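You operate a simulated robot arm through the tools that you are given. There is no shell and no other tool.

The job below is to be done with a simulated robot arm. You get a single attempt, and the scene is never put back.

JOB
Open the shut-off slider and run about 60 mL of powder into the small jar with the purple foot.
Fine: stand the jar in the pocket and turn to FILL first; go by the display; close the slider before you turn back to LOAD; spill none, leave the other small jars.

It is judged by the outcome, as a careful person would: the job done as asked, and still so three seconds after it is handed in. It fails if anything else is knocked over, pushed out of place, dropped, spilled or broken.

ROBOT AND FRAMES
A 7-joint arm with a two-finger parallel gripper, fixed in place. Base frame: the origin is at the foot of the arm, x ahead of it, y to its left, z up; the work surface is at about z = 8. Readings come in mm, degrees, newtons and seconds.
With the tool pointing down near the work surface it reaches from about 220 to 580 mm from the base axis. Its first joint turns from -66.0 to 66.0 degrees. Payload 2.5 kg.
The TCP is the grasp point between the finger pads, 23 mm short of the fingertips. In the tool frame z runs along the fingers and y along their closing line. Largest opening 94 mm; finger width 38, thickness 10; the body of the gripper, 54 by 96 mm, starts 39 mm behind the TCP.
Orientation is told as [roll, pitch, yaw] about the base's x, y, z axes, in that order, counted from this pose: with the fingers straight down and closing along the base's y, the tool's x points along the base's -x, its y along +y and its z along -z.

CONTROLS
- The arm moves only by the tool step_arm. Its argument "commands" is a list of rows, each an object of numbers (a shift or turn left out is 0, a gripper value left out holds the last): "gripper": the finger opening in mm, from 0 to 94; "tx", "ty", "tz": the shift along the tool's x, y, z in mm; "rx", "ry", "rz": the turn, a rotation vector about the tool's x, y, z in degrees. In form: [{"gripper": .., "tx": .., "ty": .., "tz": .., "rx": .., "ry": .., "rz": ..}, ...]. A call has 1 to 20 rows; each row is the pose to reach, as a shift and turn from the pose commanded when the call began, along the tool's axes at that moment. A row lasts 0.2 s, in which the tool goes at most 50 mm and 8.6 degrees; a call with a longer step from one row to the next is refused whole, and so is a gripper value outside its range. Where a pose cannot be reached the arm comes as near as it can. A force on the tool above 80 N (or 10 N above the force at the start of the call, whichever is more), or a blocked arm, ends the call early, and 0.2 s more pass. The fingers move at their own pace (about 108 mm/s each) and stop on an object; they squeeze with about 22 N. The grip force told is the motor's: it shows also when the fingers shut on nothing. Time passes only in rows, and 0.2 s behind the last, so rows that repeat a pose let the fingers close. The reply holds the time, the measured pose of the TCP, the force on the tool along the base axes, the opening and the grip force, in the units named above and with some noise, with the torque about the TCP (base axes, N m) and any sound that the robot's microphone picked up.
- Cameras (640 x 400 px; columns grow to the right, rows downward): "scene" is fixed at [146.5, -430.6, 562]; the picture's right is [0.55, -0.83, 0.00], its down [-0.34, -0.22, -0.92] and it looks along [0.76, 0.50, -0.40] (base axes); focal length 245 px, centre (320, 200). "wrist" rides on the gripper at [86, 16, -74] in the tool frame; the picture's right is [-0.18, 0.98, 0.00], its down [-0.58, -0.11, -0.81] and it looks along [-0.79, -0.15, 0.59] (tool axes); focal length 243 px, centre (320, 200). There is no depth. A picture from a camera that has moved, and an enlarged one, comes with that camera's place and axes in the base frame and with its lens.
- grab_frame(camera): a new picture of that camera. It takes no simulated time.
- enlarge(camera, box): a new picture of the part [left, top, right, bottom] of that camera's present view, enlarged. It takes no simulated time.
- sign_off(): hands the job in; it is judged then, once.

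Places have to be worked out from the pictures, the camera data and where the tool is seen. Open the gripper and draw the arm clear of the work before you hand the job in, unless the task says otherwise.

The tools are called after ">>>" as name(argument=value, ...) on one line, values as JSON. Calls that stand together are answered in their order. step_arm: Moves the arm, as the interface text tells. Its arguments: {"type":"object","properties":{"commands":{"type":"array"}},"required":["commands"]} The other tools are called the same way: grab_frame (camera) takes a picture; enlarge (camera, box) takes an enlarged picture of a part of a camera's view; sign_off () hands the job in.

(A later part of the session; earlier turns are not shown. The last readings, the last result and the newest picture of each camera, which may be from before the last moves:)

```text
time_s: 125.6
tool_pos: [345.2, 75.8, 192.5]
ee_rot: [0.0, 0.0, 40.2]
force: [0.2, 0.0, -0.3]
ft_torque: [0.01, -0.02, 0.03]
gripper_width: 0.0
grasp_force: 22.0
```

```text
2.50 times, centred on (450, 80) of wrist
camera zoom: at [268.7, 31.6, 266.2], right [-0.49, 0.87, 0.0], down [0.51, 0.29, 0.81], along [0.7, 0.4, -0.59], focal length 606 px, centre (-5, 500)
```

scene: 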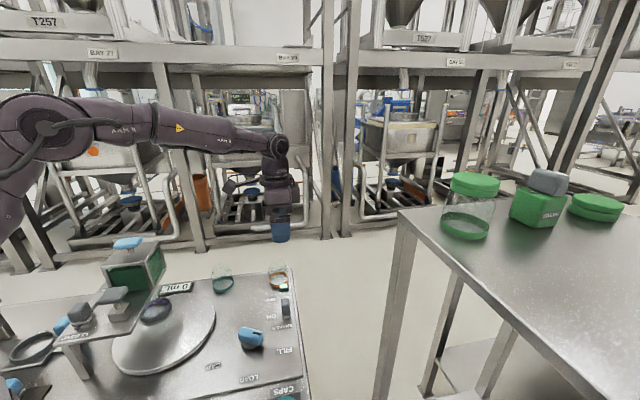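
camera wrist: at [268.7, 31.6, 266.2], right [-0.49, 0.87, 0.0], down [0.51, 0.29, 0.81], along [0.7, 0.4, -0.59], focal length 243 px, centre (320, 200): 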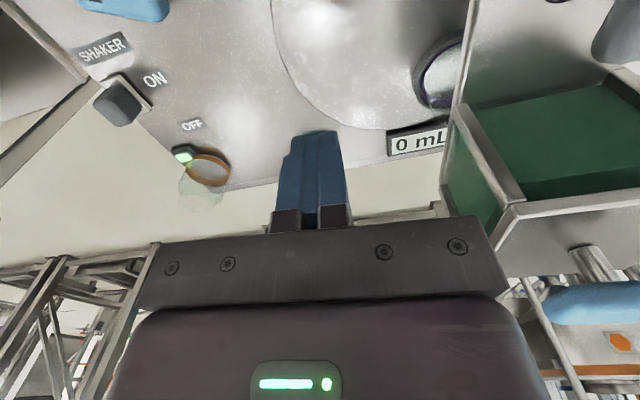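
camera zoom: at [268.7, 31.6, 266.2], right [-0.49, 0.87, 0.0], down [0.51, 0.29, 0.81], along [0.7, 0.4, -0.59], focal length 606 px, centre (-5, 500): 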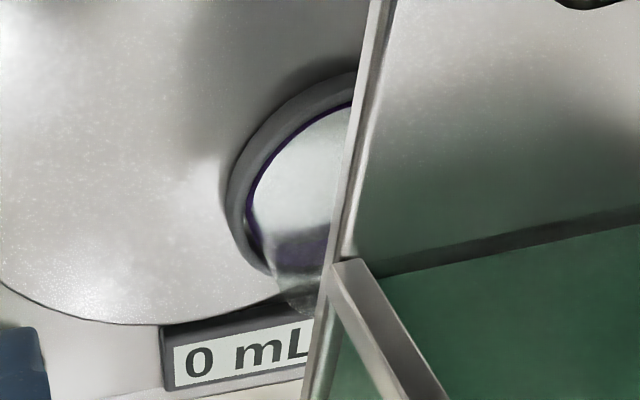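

The pocket centre measures (306.7, 200.7), about 130° from LOAD, and the T-handle sits exactly at the third station, so it is the capping press. I now look under the hopper plate with the camera tilted to see the outlet above the jar.

>>> step_arm(commands=[{"tz": 20, "ry": -4}, {"tz": 45, "ry": -8}, {"tz": 70, "ry": -12}, {"tz": 90, "ry": -16}, {"tz": 105, "ry": -20}, {"tz": 105, "ry": -20}])

>>> grab_frame(camera="wrist")

>>> enlarge(camera="wrist", box=[420, 120, 640, 320])

```text
time_s: 127.0
tool_pos: [344.7, 75.1, 87.7]
ee_rot: [0.1, -20.0, 40.0]
force: [-0.1, -0.5, 0.5]
ft_torque: [-0.05, 0.01, -0.02]
gripper_width: 0.1
grasp_force: 22.2
```

```text
taken
camera wrist: at [252.3, 18.2, 126.5], right [-0.5, 0.86, 0.06], down [0.28, 0.09, 0.96], along [0.82, 0.5, -0.28], focal length 243 px, centre (320, 200)
```

wrist: 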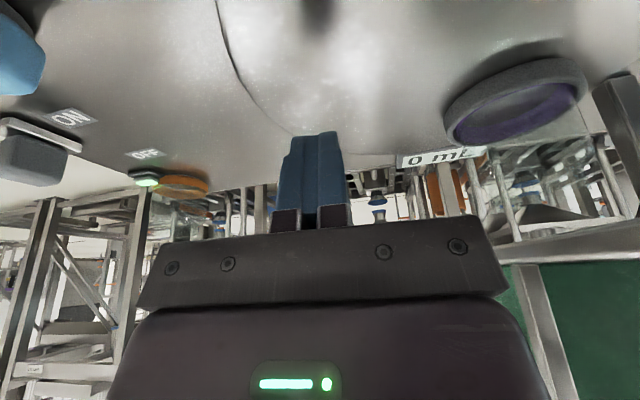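

```text
2.00 times, centred on (530, 220) of wrist
camera zoom: at [252.3, 18.2, 126.5], right [-0.5, 0.86, 0.06], down [0.28, 0.09, 0.96], along [0.82, 0.5, -0.28], focal length 485 px, centre (-100, 160)
```

zoom: 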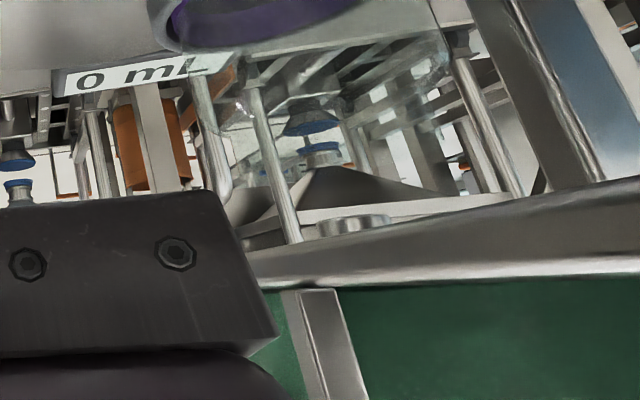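

Under the plate I can see the short spout, and its line of sight passes exactly over the pocket centre, so jar and outlet are lined up. I level the tool and rise, then go back to the slider for a longer try.

>>> step_arm(commands=[{"tx": -8, "tz": -25, "ry": 4}, {"tx": -22, "tz": -65, "ry": 8}, {"tx": -38, "tz": -105, "ry": 12}, {"tx": -54, "tz": -150, "ry": 16}, {"tx": -70, "tz": -193, "ry": 20, "gripper": 94}, {"tx": -72, "tz": -198, "ry": 20, "gripper": 94}])

>>> enlarge(camera="scene", box=[80, 230, 240, 330])

```text
time_s: 128.4
tool_pos: [344.2, 74.5, 299.5]
ee_rot: [0.0, 0.1, 40.1]
force: [0.6, 0.3, -1.0]
ft_torque: [0.0, 0.02, 0.04]
gripper_width: 94.0
grasp_force: 0.0
```

```text
4.00 times, centred on (160, 280) of scene
camera zoom: at [146.5, -430.6, 562.0], right [0.55, -0.83, 0.0], down [-0.34, -0.22, -0.92], along [0.76, 0.5, -0.4], focal length 981 px, centre (960, -120)
```

zoom: 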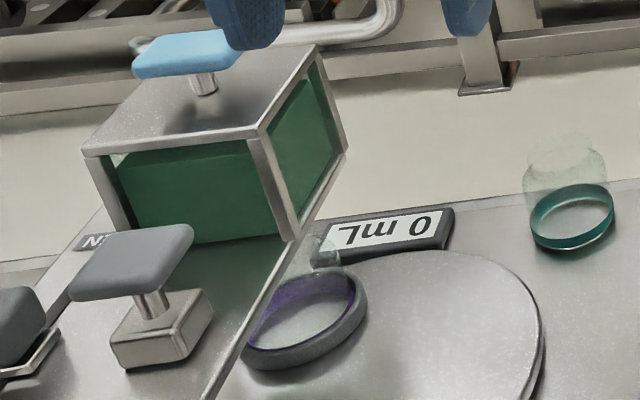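

I compare the hopper now with the picture from the start, to see whether its level or anything else has changed.

>>> enlarge(camera="scene", box=[45, 230, 175, 350])

>>> enlarge(camera="scene", box=[100, 235, 170, 295])

>>> grab_frame(camera="wrist")

```text
3.33 times, centred on (110, 290) of scene
camera zoom: at [146.5, -430.6, 562.0], right [0.55, -0.83, 0.0], down [-0.34, -0.22, -0.92], along [0.76, 0.5, -0.4], focal length 817 px, centre (1020, -100)
```

zoom: 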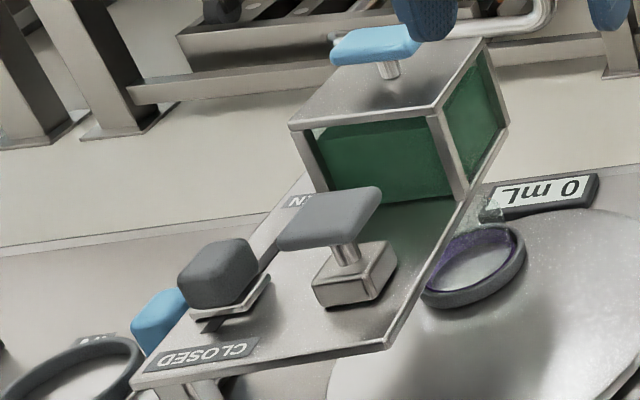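

```text
6.67 times, centred on (135, 265) of scene
camera zoom: at [146.5, -430.6, 562.0], right [0.55, -0.83, 0.0], down [-0.34, -0.22, -0.92], along [0.76, 0.5, -0.4], focal length 1635 px, centre (1553, -233)
```

zoom: 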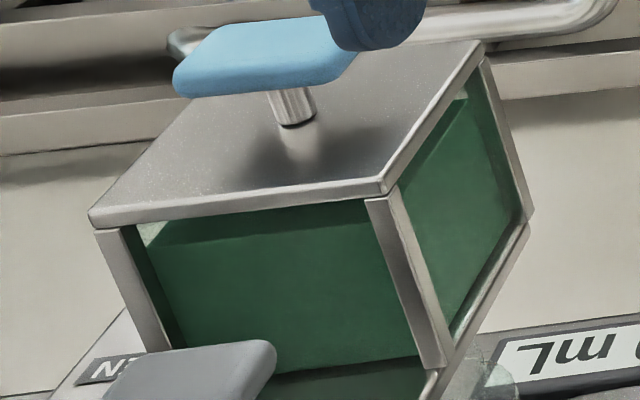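

```text
taken
camera wrist: at [267.5, 31.9, 373.1], right [-0.49, 0.87, 0.0], down [0.52, 0.29, 0.81], along [0.7, 0.4, -0.59], focal length 243 px, centre (320, 200)
```

wrist: 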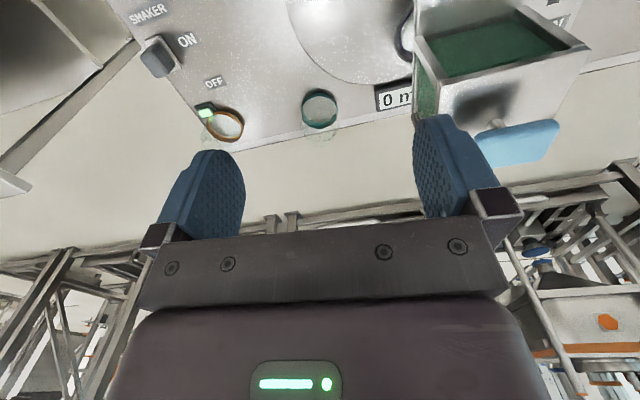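

Nothing has changed at the hopper. I return to the slider for a longer trial with the shaker running.

>>> step_arm(commands=[{"tx": 5, "ty": 17, "rz": 7.8}, {"tx": 10, "ty": 35, "rz": 15.6}, {"tx": 15.5, "ty": 52, "rz": 23.4}, {"tx": 21, "ty": 70, "rz": 31.2}, {"tx": 26, "ty": 87, "rz": 39}, {"tx": 31, "ty": 105, "rz": 46.8}, {"tx": 36, "ty": 122, "rz": 54.6}, {"tx": 41.5, "ty": 140, "rz": 62.4}, {"tx": 47, "ty": 157, "rz": 70.2}, {"tx": 52, "ty": 175, "rz": 78}, {"tx": 56.8, "ty": 191.4, "rz": 85.5}, {"tx": 56.8, "ty": 191.4, "rz": 85.5}])

>>> grab_frame(camera="wrist")

```text
time_s: 131.0
tool_pos: [177.6, 185.8, 298.6]
ee_rot: [0.0, 0.0, -45.6]
force: [0.6, -0.6, 0.2]
ft_torque: [-0.05, 0.02, 0.01]
gripper_width: 94.0
grasp_force: 0.1
```

```text
taken
camera wrist: at [127.6, 258.5, 371.4], right [0.83, 0.56, 0.0], down [0.33, -0.49, 0.81], along [0.45, -0.67, -0.59], focal length 243 px, centre (320, 200)
```

wrist: 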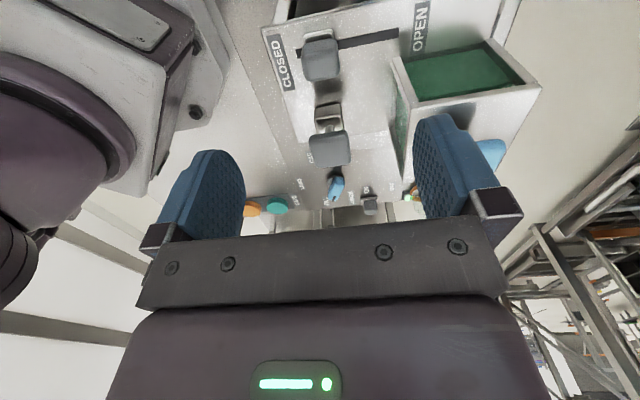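

I descend and grip the knob again.

>>> step_arm(commands=[{"tx": -1, "ty": -0.7, "tz": 25}, {"tx": -1, "ty": -0.7, "tz": 60}, {"tx": -1, "ty": -0.7, "tz": 95}, {"tx": -1, "ty": -0.7, "tz": 120}, {"tx": -1, "ty": -0.7, "tz": 130.3}, {"tx": -1, "ty": -0.7, "tz": 130.3}, {"tx": -1, "ty": -0.7, "tz": 130.3, "gripper": 60}, {"tx": -1, "ty": -0.7, "tz": 130.3, "gripper": 30}, {"tx": -1, "ty": -0.7, "tz": 130.3, "gripper": 20}, {"tx": -1, "ty": -0.7, "tz": 130.3, "gripper": 20}])

>>> grab_frame(camera="wrist")

```text
time_s: 133.2
tool_pos: [178.8, 184.4, 166.9]
ee_rot: [-0.1, -0.1, -45.3]
force: [-0.7, -1.7, -6.2]
ft_torque: [0.08, -0.04, 0.42]
gripper_width: 31.5
grasp_force: 45.2
```

```text
taken
camera wrist: at [129.0, 256.6, 241.0], right [0.83, 0.56, 0.0], down [0.33, -0.49, 0.81], along [0.45, -0.67, -0.59], focal length 243 px, centre (320, 200)
```

wrist: 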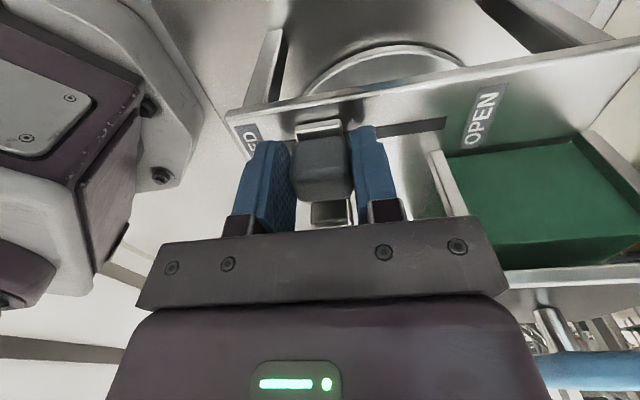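

Gripped. I open steadily to 48 mm and read the display.

>>> step_arm(commands=[{"ty": 4}, {"ty": 10}, {"ty": 16}, {"ty": 22}, {"ty": 28}, {"ty": 34}, {"ty": 40}, {"ty": 45}, {"ty": 48}])

>>> enlarge(camera="scene", box=[80, 230, 240, 330])

```text
time_s: 135.2
tool_pos: [211.7, 217.9, 167.4]
ee_rot: [-0.1, 0.0, -45.3]
force: [5.2, -3.9, -20.8]
ft_torque: [-0.12, -0.34, 0.42]
gripper_width: 31.8
grasp_force: 44.8
```

```text
4.00 times, centred on (160, 280) of scene
camera zoom: at [146.5, -430.6, 562.0], right [0.55, -0.83, 0.0], down [-0.34, -0.22, -0.92], along [0.76, 0.5, -0.4], focal length 981 px, centre (960, -120)
```

zoom: 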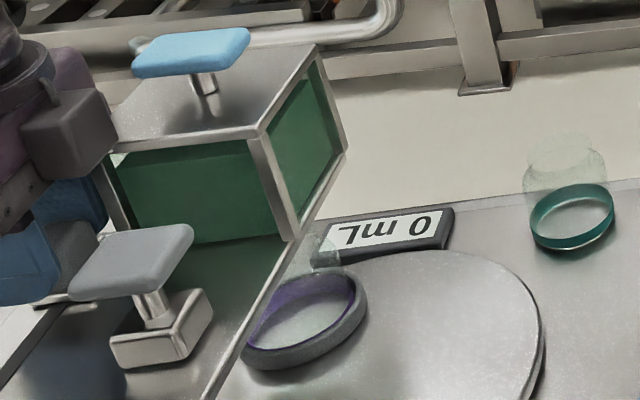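

Still 0 mL. I press on to see whether the end stop is really hard.

>>> step_arm(commands=[{"ty": 2, "tx": -0.3, "tz": 0.6}, {"ty": 3.5, "tx": -0.3, "tz": 0.8}, {"ty": 5, "tx": -0.3, "tz": 0.8}])

>>> enlarge(camera="scene", box=[80, 230, 240, 330])

>>> grab_frame(camera="wrist")

```text
time_s: 136.0
tool_pos: [213.9, 219.0, 167.1]
ee_rot: [-0.6, -0.1, -45.2]
force: [-28.2, -25.6, 33.2]
ft_torque: [0.0, -0.82, 0.15]
gripper_width: 31.7
grasp_force: 45.1
```

```text
4.00 times, centred on (160, 280) of scene
camera zoom: at [146.3, -430.7, 562.0], right [0.55, -0.83, 0.0], down [-0.34, -0.22, -0.92], along [0.76, 0.5, -0.4], focal length 981 px, centre (960, -120)
```

zoom: 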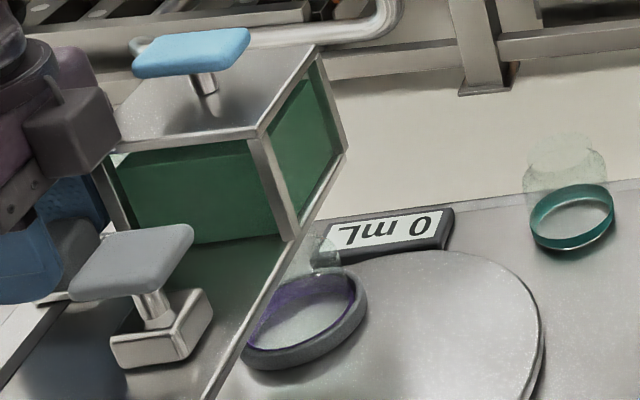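

```text
taken
camera wrist: at [165.0, 292.7, 240.2], right [0.83, 0.56, -0.01], down [0.34, -0.48, 0.81], along [0.45, -0.67, -0.59], focal length 243 px, centre (320, 200)
```

wrist: 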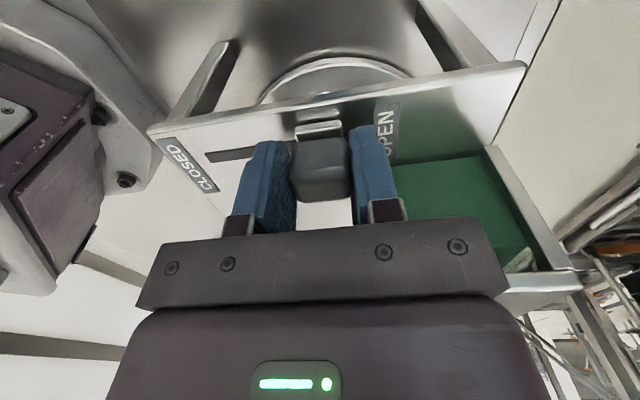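

A hard stop at about 50 mm, so it is fully open. I ease off and wait two seconds with the shaker on.

>>> step_arm(commands=[{"ty": -2, "tz": -0.6}, {"ty": -4, "tz": -1}, {"ty": -4, "tz": -1}, {"ty": -4, "tz": -1}, {"ty": -4, "tz": -1}, {"ty": -4, "tz": -1}, {"ty": -4, "tz": -1}, {"ty": -4, "tz": -1}])

>>> enlarge(camera="scene", box=[80, 230, 240, 330])

```text
time_s: 137.8
tool_pos: [213.3, 217.5, 168.2]
ee_rot: [-0.1, -0.1, -45.4]
force: [-4.0, 1.5, -28.5]
ft_torque: [0.25, 0.2, 0.38]
gripper_width: 31.6
grasp_force: 45.0
```

```text
4.00 times, centred on (160, 280) of scene
camera zoom: at [146.5, -430.5, 562.1], right [0.55, -0.83, 0.0], down [-0.34, -0.22, -0.92], along [0.76, 0.5, -0.4], focal length 981 px, centre (960, -120)
```

zoom: 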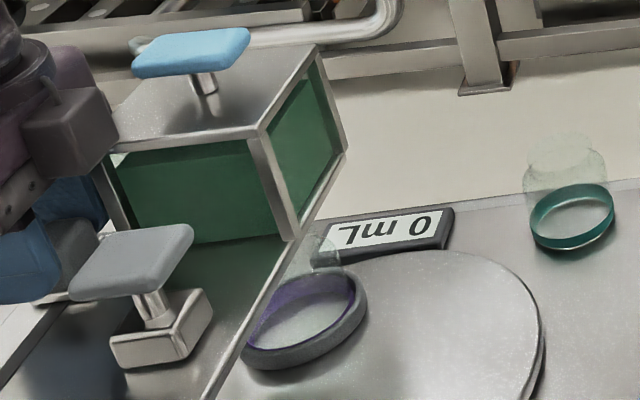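

Fully open with the shaker running, nothing comes, so perhaps the machine does not recognise FILL exactly. Since nothing flows at this dial angle, I leave the slider half open and go to nudge the dial, watching the display all the way.

>>> step_arm(commands=[{"ty": -5, "tz": 0.8}, {"ty": -11, "tz": 0.8}, {"ty": -17, "tz": 0.8}, {"ty": -22, "tz": 0.8}, {"ty": -23, "tz": 0.8}])

>>> enlarge(camera="scene", box=[80, 230, 240, 330])

```text
time_s: 139.0
tool_pos: [197.6, 202.2, 167.7]
ee_rot: [0.3, 0.0, -45.3]
force: [-1.9, 1.4, 16.3]
ft_torque: [0.0, 0.27, 0.6]
gripper_width: 31.4
grasp_force: 45.1
```

```text
4.00 times, centred on (160, 280) of scene
camera zoom: at [146.4, -430.6, 562.0], right [0.55, -0.83, 0.0], down [-0.34, -0.22, -0.92], along [0.76, 0.5, -0.4], focal length 981 px, centre (960, -120)
```

zoom: 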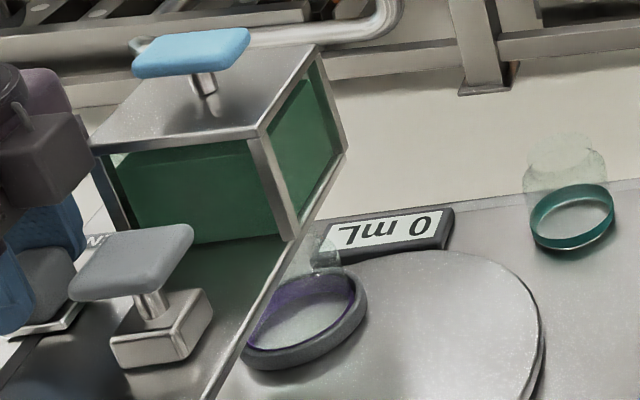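

To keep any flow gentle while I am away from the knob, I set the slider back to only about 15 mm open, then release and rise.

>>> step_arm(commands=[{"ty": -4, "tz": -0.5}, {"ty": -8, "tz": -0.7}, {"ty": -11, "tz": -0.7}, {"ty": -11, "tz": -0.7}, {"ty": -11, "tz": -0.7, "gripper": 45}, {"ty": -11, "tz": -0.7, "gripper": 70}, {"ty": -11, "tz": -20, "gripper": 90}, {"ty": -11, "tz": -60, "gripper": 94}, {"ty": -11, "tz": -105}, {"ty": -11, "tz": -135}])

>>> enlarge(camera="scene", box=[45, 230, 205, 330])

```text
time_s: 141.2
tool_pos: [189.3, 195.1, 302.9]
ee_rot: [-0.1, 0.0, -45.4]
force: [1.2, 0.4, -0.1]
ft_torque: [0.01, -0.01, 0.01]
gripper_width: 94.1
grasp_force: 0.1
```

```text
4.00 times, centred on (125, 280) of scene
camera zoom: at [146.5, -430.6, 562.0], right [0.55, -0.83, 0.0], down [-0.34, -0.22, -0.92], along [0.76, 0.5, -0.4], focal length 981 px, centre (1100, -120)
```

zoom: 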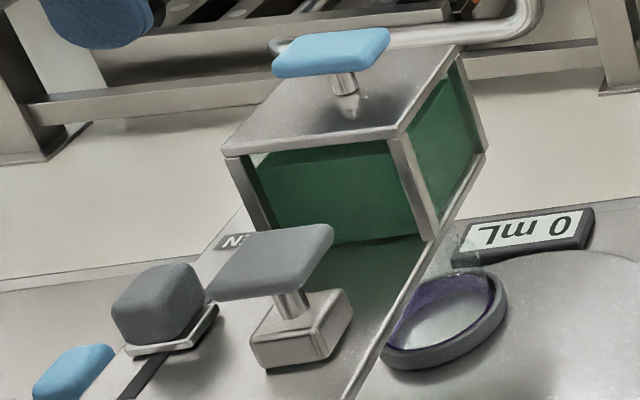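

Display 0 mL with the slider about 15 mm open. I travel to above the dial at yaw ≈ 22.

>>> step_arm(commands=[{"tx": -14, "ty": -2, "tz": 0}, {"tx": -42, "ty": -5.6, "tz": 0, "rz": -5}, {"tx": -72, "ty": -9.6, "tz": 0, "rz": -11}, {"tx": -102, "ty": -13.6, "tz": 0, "rz": -17}, {"tx": -132, "ty": -17.6, "tz": 0, "rz": -23}, {"tx": -162, "ty": -21.6, "tz": 0, "rz": -29}, {"tx": -192, "ty": -25.6, "tz": 5, "rz": -35}, {"tx": -222, "ty": -29.6, "tz": 15, "rz": -41}, {"tx": -252, "ty": -33.6, "tz": 30, "rz": -48}, {"tx": -282, "ty": -37.6, "tz": 50, "rz": -55}, {"tx": -310, "ty": -41.3, "tz": 75, "rz": -61}, {"tx": -331.4, "ty": -44.2, "tz": 100, "rz": -67}, {"tx": -331.4, "ty": -44.2, "tz": 100, "rz": -67}])

>>> grab_frame(camera="wrist")

>>> enlarge(camera="scene", box=[80, 230, 240, 330])

```text
time_s: 144.0
tool_pos: [390.9, -73.0, 201.0]
ee_rot: [0.1, 0.0, 21.6]
force: [0.0, 0.0, -0.3]
ft_torque: [0.0, 0.01, 0.03]
gripper_width: 94.3
grasp_force: 0.1
```

```text
taken
camera wrist: at [303.9, -89.8, 274.4], right [-0.19, 0.98, 0.0], down [0.58, 0.11, 0.81], along [0.79, 0.15, -0.59], focal length 243 px, centre (320, 200)
```

wrist: 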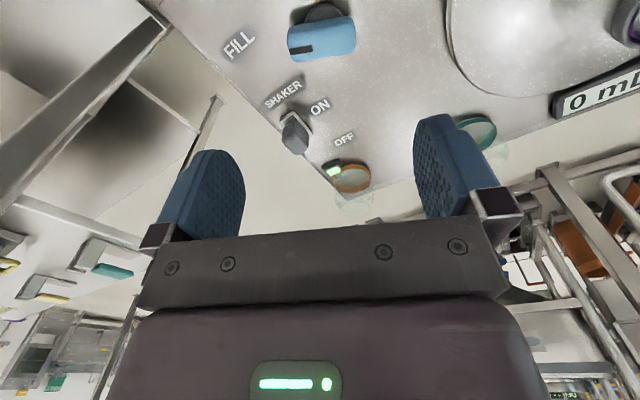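

```text
4.00 times, centred on (160, 280) of scene
camera zoom: at [146.5, -430.6, 562.0], right [0.55, -0.83, 0.0], down [-0.34, -0.22, -0.92], along [0.76, 0.5, -0.4], focal length 981 px, centre (960, -120)
```

zoom: 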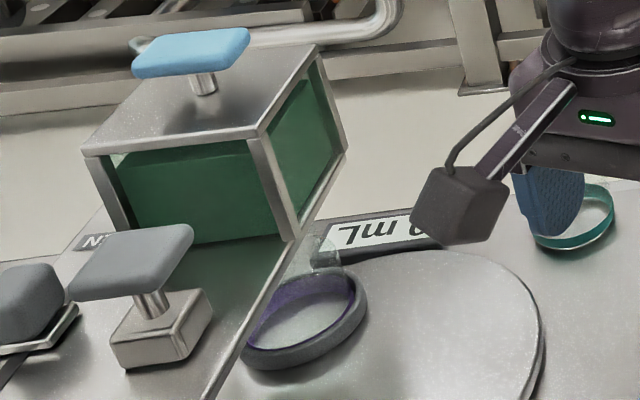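

I measure the dial's pointer direction from here before descending.

>>> enlarge(camera="wrist", box=[210, 0, 380, 80])

```text
3.76 times, centred on (295, 40) of wrist
camera zoom: at [303.9, -89.8, 274.4], right [-0.19, 0.98, 0.0], down [0.58, 0.11, 0.81], along [0.79, 0.15, -0.59], focal length 913 px, centre (414, 802)
```

zoom: 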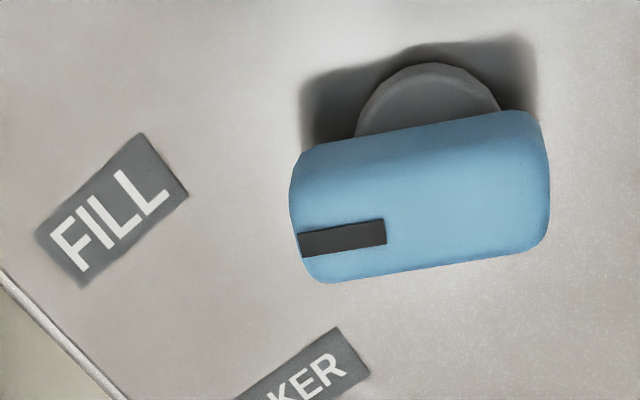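

The pointer (-70.7°) coincides with the direction to the FILL label (-71.2°) within error. Since I am here with nothing flowing, I grip the dial and try small nudges while watching the display.

>>> step_arm(commands=[{"tz": 40}, {"tz": 85}, {"tz": 125}, {"tz": 150}, {"tz": 158.5}, {"tz": 158.5}])

>>> enlarge(camera="wrist", box=[200, 60, 440, 220])

>>> enlarge(camera="scene", box=[80, 230, 240, 330])

```text
time_s: 145.4
tool_pos: [389.5, -72.9, 43.3]
ee_rot: [0.1, 0.0, 21.6]
force: [0.8, 1.0, -0.3]
ft_torque: [-0.02, 0.02, -0.02]
gripper_width: 94.1
grasp_force: 0.1
```

```text
2.50 times, centred on (320, 140) of wrist
camera zoom: at [303.5, -89.8, 116.8], right [-0.19, 0.98, 0.0], down [0.58, 0.11, 0.81], along [0.79, 0.15, -0.59], focal length 606 px, centre (320, 350)
```

zoom: 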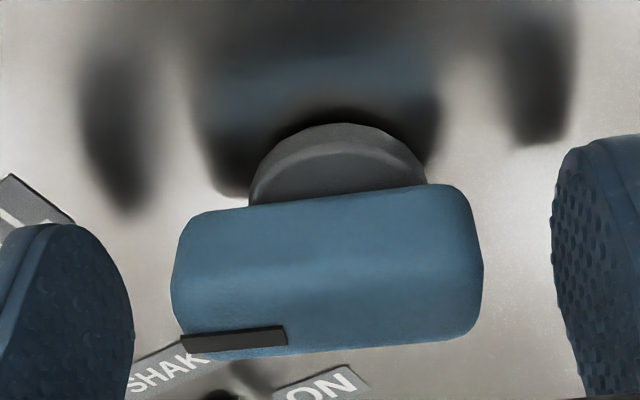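

```text
4.00 times, centred on (160, 280) of scene
camera zoom: at [146.5, -430.6, 562.0], right [0.55, -0.83, 0.0], down [-0.34, -0.22, -0.92], along [0.76, 0.5, -0.4], focal length 981 px, centre (960, -120)
```

zoom: 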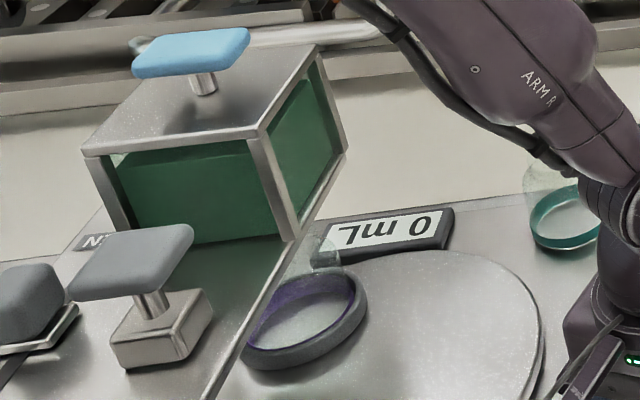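

Display visible, 0 mL. I close on the bar.

>>> step_arm(commands=[{"ty": 0.8, "gripper": 70}, {"ty": 0.8, "gripper": 45}, {"ty": 0.8, "gripper": 45}, {"ty": 0.8, "gripper": 45}])

>>> step_arm(commands=[{"rz": -1}, {"rz": -1.5}])

>>> enlarge(camera="scene", box=[80, 230, 240, 330])

```text
time_s: 146.4
tool_pos: [388.8, -72.5, 44.2]
ee_rot: [0.0, 0.0, 21.5]
force: [1.1, -0.7, -2.6]
ft_torque: [-0.18, -0.13, -0.09]
gripper_width: 60.5
grasp_force: 45.4
```

```text
time_s: 147.0
tool_pos: [388.8, -72.7, 44.3]
ee_rot: [0.1, 0.0, 22.9]
force: [2.0, 3.0, -3.7]
ft_torque: [-0.59, 0.09, -1.57]
gripper_width: 60.5
grasp_force: 45.5
```

```text
4.00 times, centred on (160, 280) of scene
camera zoom: at [146.5, -430.6, 562.0], right [0.55, -0.83, 0.0], down [-0.34, -0.22, -0.92], along [0.76, 0.5, -0.4], focal length 981 px, centre (960, -120)
```

zoom: 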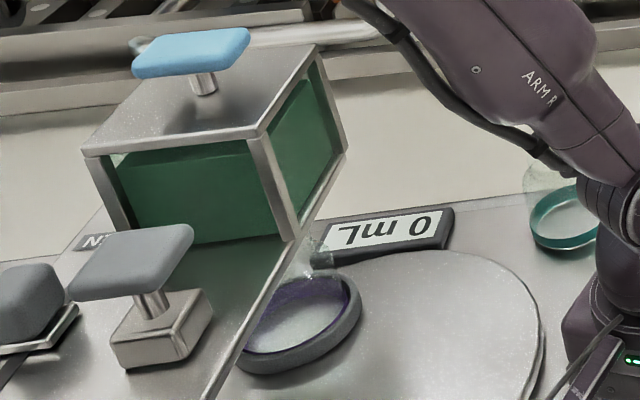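

The pocket moved a few millimetres further and the jar's inside looks different. I zoom in on the jar at once.

>>> enlarge(camera="scene", box=[135, 275, 185, 325])

```text
8.00 times, centred on (160, 300) of scene
camera zoom: at [146.5, -430.6, 562.0], right [0.55, -0.83, 0.0], down [-0.34, -0.22, -0.92], along [0.76, 0.5, -0.4], focal length 1962 px, centre (1600, -600)
```

zoom: 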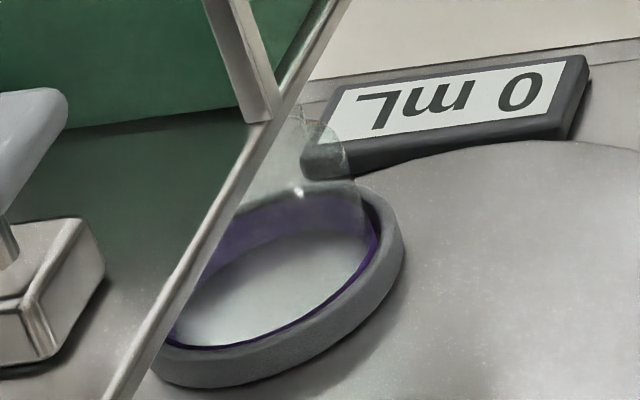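

The jar is still empty; the extra motion is just the springy end stop. I now nudge the other way, towards LOAD, in small steps and watch.

>>> step_arm(commands=[{"rz": 1.5}, {"rz": 3}])

>>> enlarge(camera="scene", box=[80, 230, 240, 330])

```text
time_s: 147.6
tool_pos: [389.5, -72.0, 43.8]
ee_rot: [0.0, 0.0, 20.3]
force: [2.0, -2.0, -5.0]
ft_torque: [0.14, 0.39, -0.03]
gripper_width: 59.9
grasp_force: 45.0
```

```text
4.00 times, centred on (160, 280) of scene
camera zoom: at [146.5, -430.6, 562.0], right [0.55, -0.83, 0.0], down [-0.34, -0.22, -0.92], along [0.76, 0.5, -0.4], focal length 981 px, centre (960, -120)
```

zoom: 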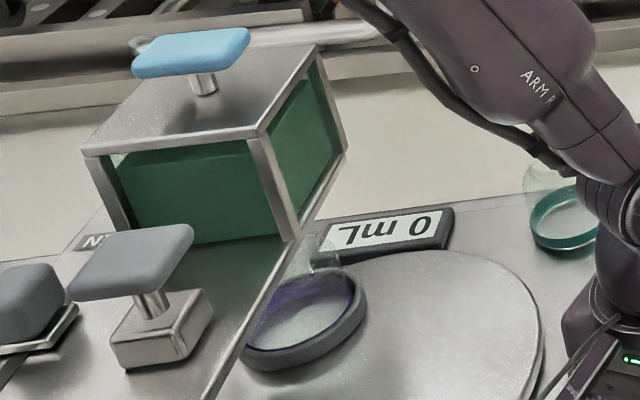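

Still 0 mL at 63°. Another 2 degrees back.

>>> step_arm(commands=[{"rz": 1}, {"rz": 2}])

>>> enlarge(camera="scene", box=[80, 230, 240, 330])

```text
time_s: 148.2
tool_pos: [389.6, -72.0, 44.0]
ee_rot: [0.0, 0.1, 18.1]
force: [-3.4, -4.3, -3.0]
ft_torque: [0.38, -0.14, 0.13]
gripper_width: 59.7
grasp_force: 44.5
```

```text
4.00 times, centred on (160, 280) of scene
camera zoom: at [146.5, -430.6, 562.0], right [0.55, -0.83, 0.0], down [-0.34, -0.22, -0.92], along [0.76, 0.5, -0.4], focal length 981 px, centre (960, -120)
```

zoom: 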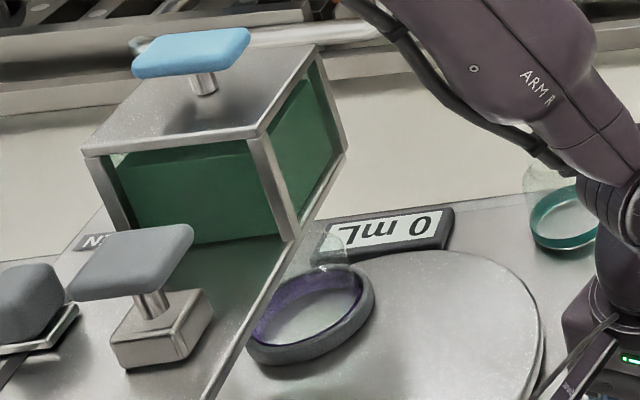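

0 mL at 61°. Two more degrees back.

>>> step_arm(commands=[{"rz": 1}, {"rz": 2}, {"rz": 2}])

>>> enlarge(camera="scene", box=[80, 230, 240, 330])

```text
time_s: 149.0
tool_pos: [388.8, -72.5, 43.8]
ee_rot: [0.0, 0.1, 16.0]
force: [-11.1, -4.1, 3.5]
ft_torque: [0.1, -0.93, 0.07]
gripper_width: 59.9
grasp_force: 44.9
```

```text
4.00 times, centred on (160, 280) of scene
camera zoom: at [146.4, -430.6, 562.0], right [0.55, -0.83, 0.0], down [-0.34, -0.22, -0.92], along [0.76, 0.5, -0.4], focal length 981 px, centre (960, -120)
```

zoom: 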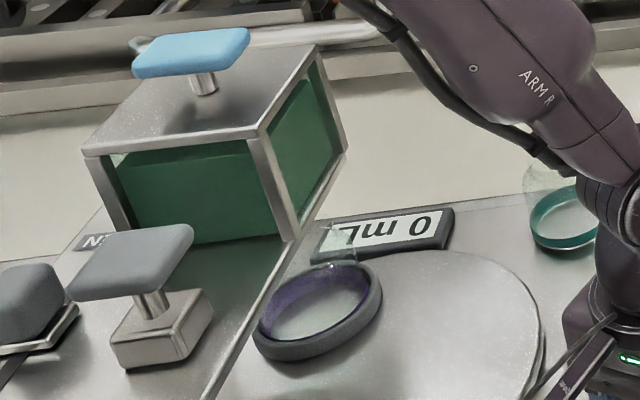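

No reaction anywhere between 59° and 66°, so the dial is not the cause. I put the dial back to the FILL stop.

>>> step_arm(commands=[{"rz": -1.5, "ty": -0.3}, {"rz": -3, "ty": -0.3}, {"rz": -4.5, "ty": -0.3}, {"rz": -5.6, "ty": -0.3}, {"rz": -5.6, "ty": -0.3}])

>>> enlarge(camera="scene", box=[80, 230, 240, 330])

```text
time_s: 150.2
tool_pos: [390.8, -72.9, 43.1]
ee_rot: [0.1, 0.0, 21.5]
force: [-5.5, -1.6, 0.6]
ft_torque: [-0.29, 0.84, -1.53]
gripper_width: 59.7
grasp_force: 44.6
```

```text
4.00 times, centred on (160, 280) of scene
camera zoom: at [146.5, -430.6, 562.0], right [0.55, -0.83, 0.0], down [-0.34, -0.22, -0.92], along [0.76, 0.5, -0.4], focal length 981 px, centre (960, -120)
```

zoom: 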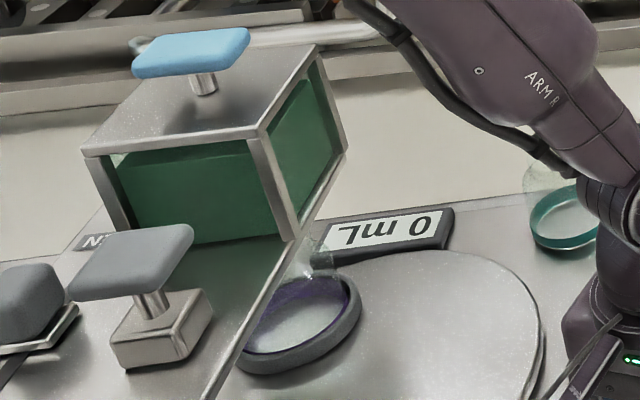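

Back at the stop. I ease off, release and rise, then go to the shaker switch to try toggling it while the slider is slightly open.

>>> step_arm(commands=[{"rz": 1}, {"rz": 1.5}, {"rz": 1.5, "gripper": 70}, {"rz": 1.5, "gripper": 94}, {"rz": 1.5, "gripper": 94}, {"rz": 1.5, "tz": -25}, {"rz": 1.5, "tz": -65}, {"rz": 1.5, "tz": -110}, {"rz": 1.5, "tz": -110}])

>>> enlarge(camera="scene", box=[80, 230, 240, 330])

>>> enlarge(camera="wrist", box=[200, 0, 460, 160])

```text
time_s: 152.2
tool_pos: [390.0, -72.9, 153.0]
ee_rot: [0.0, 0.0, 20.2]
force: [-0.9, 0.4, -0.2]
ft_torque: [0.02, 0.01, -0.01]
gripper_width: 93.9
grasp_force: 0.1
```

```text
4.00 times, centred on (160, 280) of scene
camera zoom: at [146.5, -430.6, 562.0], right [0.55, -0.83, 0.0], down [-0.34, -0.22, -0.92], along [0.76, 0.5, -0.4], focal length 981 px, centre (960, -120)
```

zoom: 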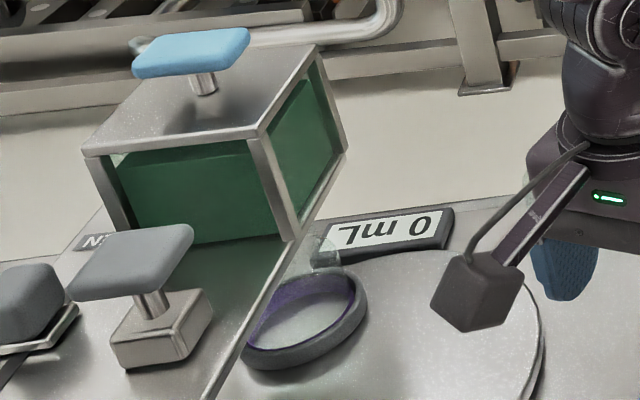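

```text
2.46 times, centred on (330, 80) of wrist
camera zoom: at [303.5, -86.7, 226.7], right [-0.17, 0.99, 0.0], down [0.58, 0.1, 0.81], along [0.79, 0.13, -0.59], focal length 597 px, centre (295, 495)
```

zoom: 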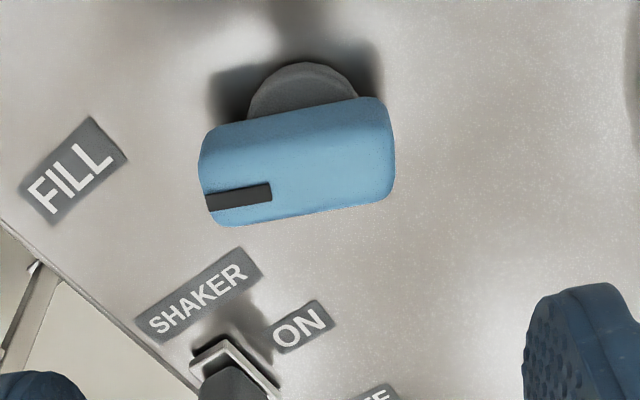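

Dial at FILL, display 0 mL. I move over the shaker knob at about (506, -83).

>>> step_arm(commands=[{"tx": -11, "ty": -5, "rz": 7.2, "gripper": 54}, {"tx": -23, "ty": -11, "rz": 14.4}, {"tx": -35, "ty": -16, "rz": 21.6}, {"tx": -47, "ty": -22, "rz": 28.8}, {"tx": -59, "ty": -27, "rz": 36}, {"tx": -71, "ty": -33, "rz": 43.2}, {"tx": -83, "ty": -38, "rz": 50.4}, {"tx": -95, "ty": -44, "rz": 57.6}, {"tx": -105.5, "ty": -48.9, "rz": 64.7}, {"tx": -105.5, "ty": -48.9, "rz": 64.7}])

>>> grab_frame(camera="wrist")

>>> enlarge(camera="scene", box=[80, 230, 240, 330])

```text
time_s: 154.4
tool_pos: [505.9, -81.8, 154.2]
ee_rot: [0.1, 0.1, -44.5]
force: [-0.4, -0.6, 0.1]
ft_torque: [-0.02, -0.01, -0.01]
gripper_width: 54.1
grasp_force: 0.0
```

```text
taken
camera wrist: at [456.0, -9.2, 227.0], right [0.82, 0.57, 0.0], down [0.34, -0.49, 0.81], along [0.46, -0.66, -0.59], focal length 243 px, centre (320, 200)
```

wrist: 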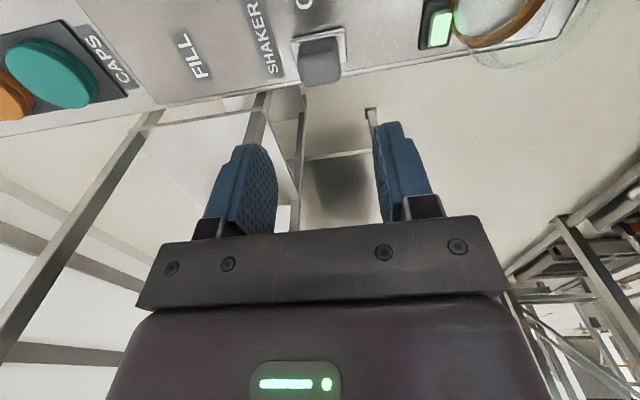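

```text
4.00 times, centred on (160, 280) of scene
camera zoom: at [146.5, -430.6, 562.0], right [0.55, -0.83, 0.0], down [-0.34, -0.22, -0.92], along [0.76, 0.5, -0.4], focal length 981 px, centre (960, -120)
```

zoom: 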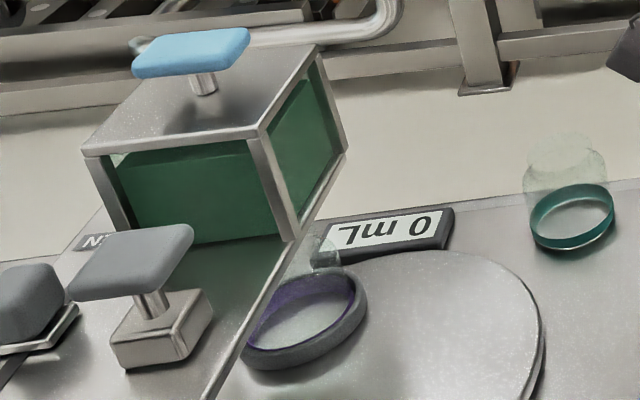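

I lower onto the knob and grip it.

>>> step_arm(commands=[{"tz": 30}, {"tz": 65}, {"tz": 92}, {"tz": 105}, {"tz": 105}, {"tz": 105, "gripper": 35}, {"tz": 105, "gripper": 25}, {"tz": 105, "gripper": 25}])

>>> grab_frame(camera="wrist")

```text
time_s: 156.2
tool_pos: [506.7, -81.4, 48.1]
ee_rot: [0.0, 0.0, -44.7]
force: [1.2, 0.7, -2.6]
ft_torque: [-0.13, -0.27, -0.55]
gripper_width: 31.5
grasp_force: 45.4
```

```text
taken
camera wrist: at [455.2, -9.2, 122.3], right [0.82, 0.57, 0.0], down [0.34, -0.49, 0.81], along [0.46, -0.66, -0.59], focal length 243 px, centre (320, 200)
```

wrist: 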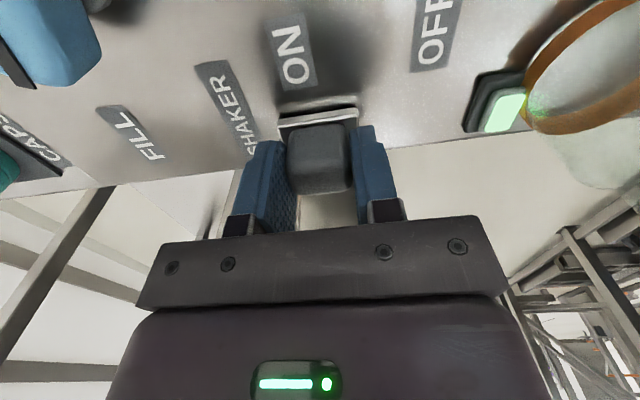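

Gripped, lamp lit. First I check whether the switch has further travel beyond where I left it.

>>> step_arm(commands=[{"ty": -2}, {"ty": -4}, {"ty": -6}, {"ty": -6}])

>>> enlarge(camera="scene", box=[80, 230, 240, 330])

```text
time_s: 157.2
tool_pos: [505.9, -81.2, 50.0]
ee_rot: [0.6, -0.3, -44.2]
force: [37.2, 19.6, -20.1]
ft_torque: [-0.59, 0.03, -0.88]
gripper_width: 31.5
grasp_force: 44.7
```

```text
4.00 times, centred on (160, 280) of scene
camera zoom: at [146.6, -430.6, 562.0], right [0.55, -0.83, 0.0], down [-0.34, -0.22, -0.92], along [0.76, 0.5, -0.4], focal length 981 px, centre (960, -120)
```

zoom: 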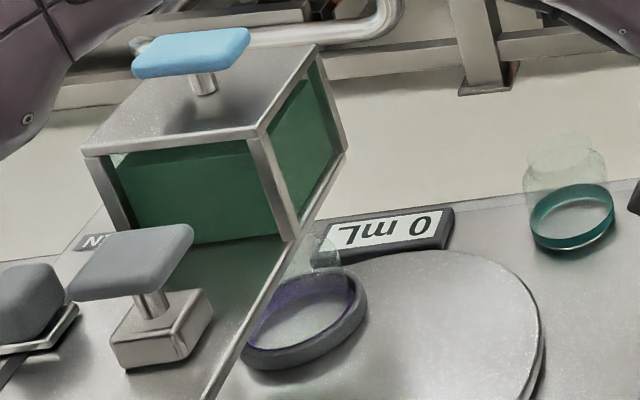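

That is the end of its travel, so it is fully ON. I slide it back to OFF and then ON again, watching lamp and display.

>>> step_arm(commands=[{"ty": 5}, {"ty": 9}, {"ty": 14}, {"ty": 19}, {"ty": 24}, {"ty": 29}, {"ty": 34}, {"ty": 39}, {"ty": 44}, {"ty": 48}, {"ty": 49.5}, {"ty": 49.5}])

>>> grab_frame(camera="wrist")

>>> enlarge(camera="scene", box=[80, 230, 240, 330])

```text
time_s: 159.8
tool_pos: [536.7, -50.5, 48.6]
ee_rot: [0.0, -0.1, -44.4]
force: [-6.3, 8.0, 15.7]
ft_torque: [0.5, 0.43, -0.62]
gripper_width: 31.7
grasp_force: 45.2
```

```text
taken
camera wrist: at [486.3, 22.0, 122.4], right [0.82, 0.57, 0.0], down [0.34, -0.48, 0.81], along [0.46, -0.66, -0.59], focal length 243 px, centre (320, 200)
```

wrist: 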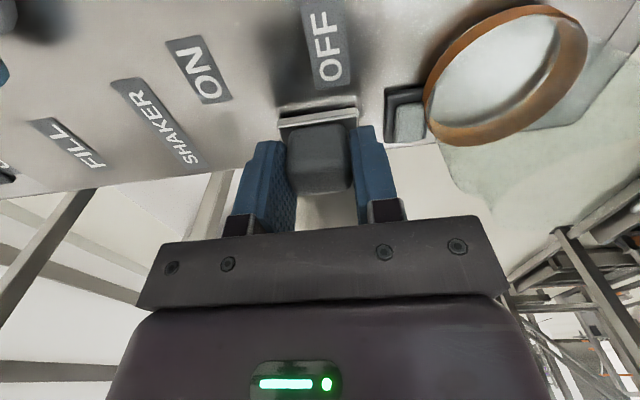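

```text
4.00 times, centred on (160, 280) of scene
camera zoom: at [146.4, -430.6, 562.0], right [0.55, -0.83, 0.0], down [-0.34, -0.22, -0.92], along [0.76, 0.5, -0.4], focal length 981 px, centre (960, -120)
```

zoom: 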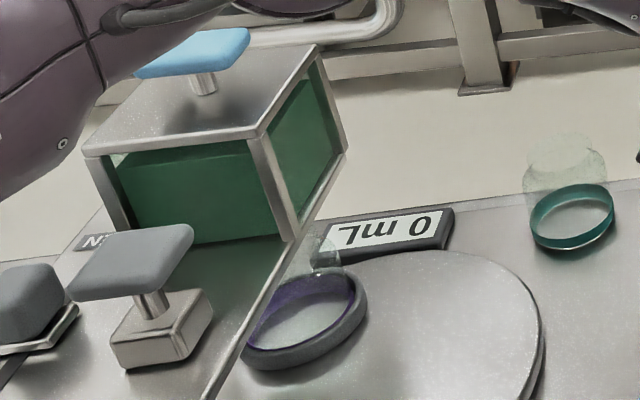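

Lamp off, no flow. By analogy with this switch, the slider may only count as open near its end, so I will set the slider fully open with the shaker off (known not to flow), and then switch the shaker on while holding its knob. I release here and go to the slider.

>>> step_arm(commands=[{"ty": 0, "gripper": 40}, {"gripper": 54}, {"gripper": 54}, {"tz": -20}, {"tz": -60}, {"tz": -105}, {"tz": -150}, {"tz": -200}, {"tz": -250, "gripper": 94}, {"tz": -250}])

>>> enlarge(camera="scene", box=[80, 230, 320, 350])

```text
time_s: 162.0
tool_pos: [537.4, -50.0, 299.1]
ee_rot: [0.0, 0.0, -44.5]
force: [-0.1, 0.0, 0.5]
ft_torque: [-0.01, 0.01, -0.05]
gripper_width: 94.0
grasp_force: 0.0
```

```text
2.67 times, centred on (200, 290) of scene
camera zoom: at [146.5, -430.6, 562.0], right [0.55, -0.83, 0.0], down [-0.34, -0.22, -0.92], along [0.76, 0.5, -0.4], focal length 654 px, centre (640, -40)
```

zoom: 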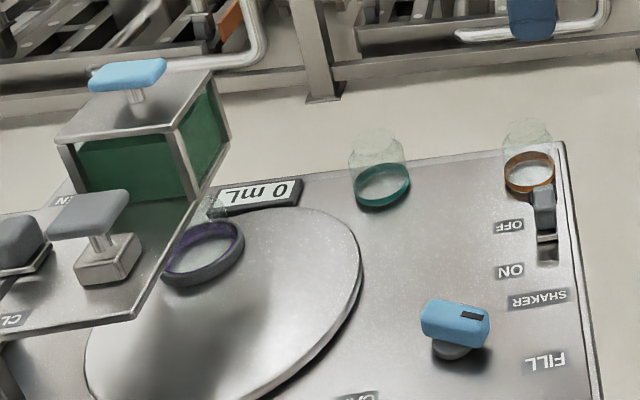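

All jars are in place. I travel back to the slider knob.

>>> step_arm(commands=[{"tx": 12, "ty": -2, "tz": -4}, {"tx": 38, "ty": -6.4, "tz": -4}, {"tx": 68, "ty": -11.4, "tz": -4}, {"tx": 100, "ty": -16.7, "tz": -4}, {"tx": 132, "ty": -22, "tz": -4}, {"tx": 164, "ty": -27.4, "tz": -4}, {"tx": 196, "ty": -32.8, "tz": -4}, {"tx": 228, "ty": -38, "tz": -4}, {"tx": 260, "ty": -43.5, "tz": -4}, {"tx": 292, "ty": -48.9, "tz": -4}, {"tx": 324, "ty": -54.2, "tz": -4}, {"tx": 356, "ty": -59.6, "tz": -4}, {"tx": 386, "ty": -64.6, "tz": -4, "rz": 0.5}, {"tx": 408, "ty": -68.3, "tz": -4, "rz": 0.9}, {"tx": 420.2, "ty": -70.3, "tz": -4, "rz": 0.9}, {"tx": 420.2, "ty": -70.3, "tz": -4, "rz": 0.9}])

>>> grab_frame(camera="wrist")

```text
time_s: 165.4
tool_pos: [186.3, 194.9, 303.8]
ee_rot: [0.0, 0.0, -45.4]
force: [-0.2, -0.5, 0.5]
ft_torque: [0.01, 0.03, -0.02]
gripper_width: 94.2
grasp_force: 0.0
```

```text
taken
camera wrist: at [137.1, 267.1, 376.2], right [0.83, 0.56, 0.0], down [0.33, -0.49, 0.81], along [0.45, -0.67, -0.59], focal length 243 px, centre (320, 200)
```

wrist: 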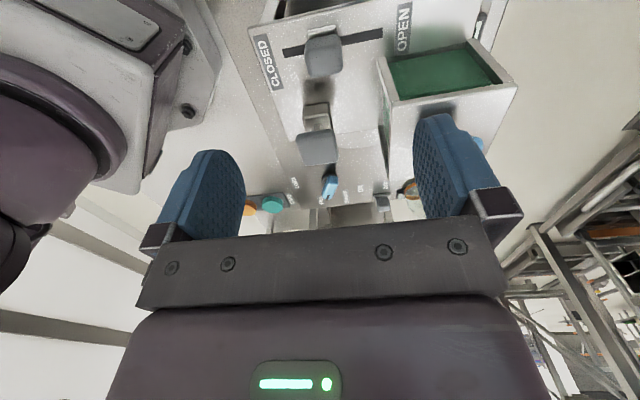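

I descend and grip the knob, allowing for the 2–3 mm offset.

>>> step_arm(commands=[{"ty": 2.2, "tz": 25}, {"ty": 2.2, "tz": 60}, {"ty": 2.2, "tz": 95}, {"ty": 2.2, "tz": 122}, {"ty": 2.2, "tz": 135}, {"ty": 2.2, "tz": 135}, {"ty": 2.2, "tz": 135, "gripper": 60}, {"ty": 2.2, "tz": 135, "gripper": 30}, {"ty": 2.2, "tz": 135, "gripper": 20}, {"ty": 2.2, "tz": 135, "gripper": 20}])

>>> enlarge(camera="scene", box=[80, 230, 240, 330])

>>> grab_frame(camera="wrist")

```text
time_s: 167.6
tool_pos: [189.8, 195.8, 167.9]
ee_rot: [-0.1, 0.0, -45.3]
force: [-0.4, -1.1, -6.9]
ft_torque: [0.16, 0.01, 0.39]
gripper_width: 31.7
grasp_force: 45.1
```

```text
4.00 times, centred on (160, 280) of scene
camera zoom: at [146.5, -430.6, 562.0], right [0.55, -0.83, 0.0], down [-0.34, -0.22, -0.92], along [0.76, 0.5, -0.4], focal length 981 px, centre (960, -120)
```

zoom: 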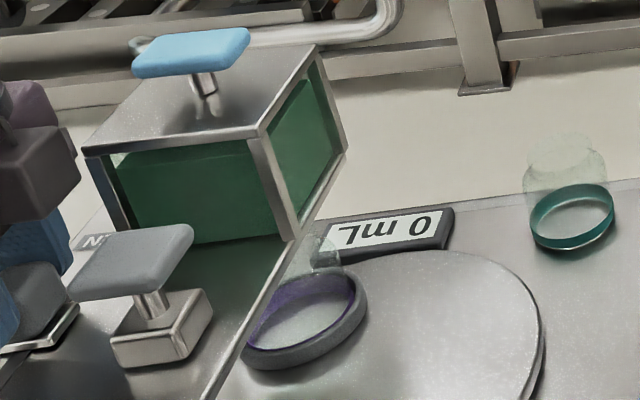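

```text
taken
camera wrist: at [139.8, 268.5, 241.3], right [0.83, 0.56, 0.0], down [0.33, -0.49, 0.81], along [0.45, -0.67, -0.59], focal length 243 px, centre (320, 200)
```

wrist: 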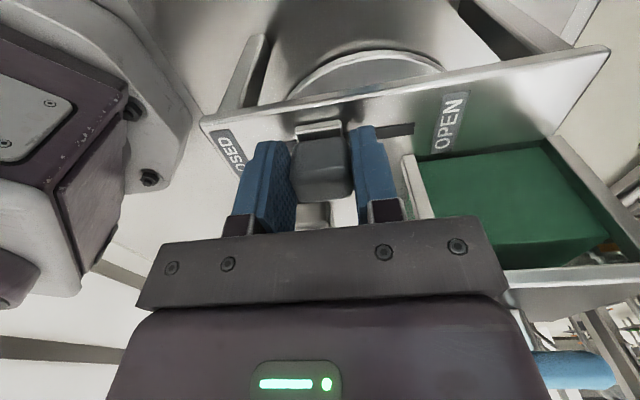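

Gripped at about 16 mm open, shaker off. I open the rest of the way in two stages, checking the display.

>>> step_arm(commands=[{"ty": 5}, {"ty": 11}, {"ty": 17}])

>>> enlarge(camera="scene", box=[80, 230, 240, 330])

```text
time_s: 168.4
tool_pos: [201.5, 206.8, 167.7]
ee_rot: [0.0, 0.0, -45.3]
force: [0.4, -0.2, -6.7]
ft_torque: [-0.18, 0.08, 0.47]
gripper_width: 31.9
grasp_force: 45.0
```

```text
4.00 times, centred on (160, 280) of scene
camera zoom: at [146.5, -430.6, 562.0], right [0.55, -0.83, 0.0], down [-0.34, -0.22, -0.92], along [0.76, 0.5, -0.4], focal length 981 px, centre (960, -120)
```

zoom: 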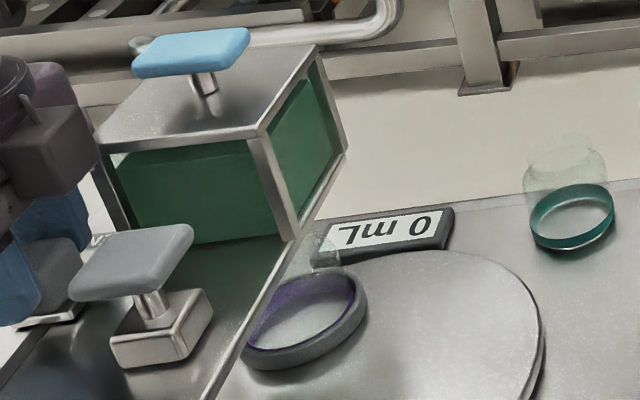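

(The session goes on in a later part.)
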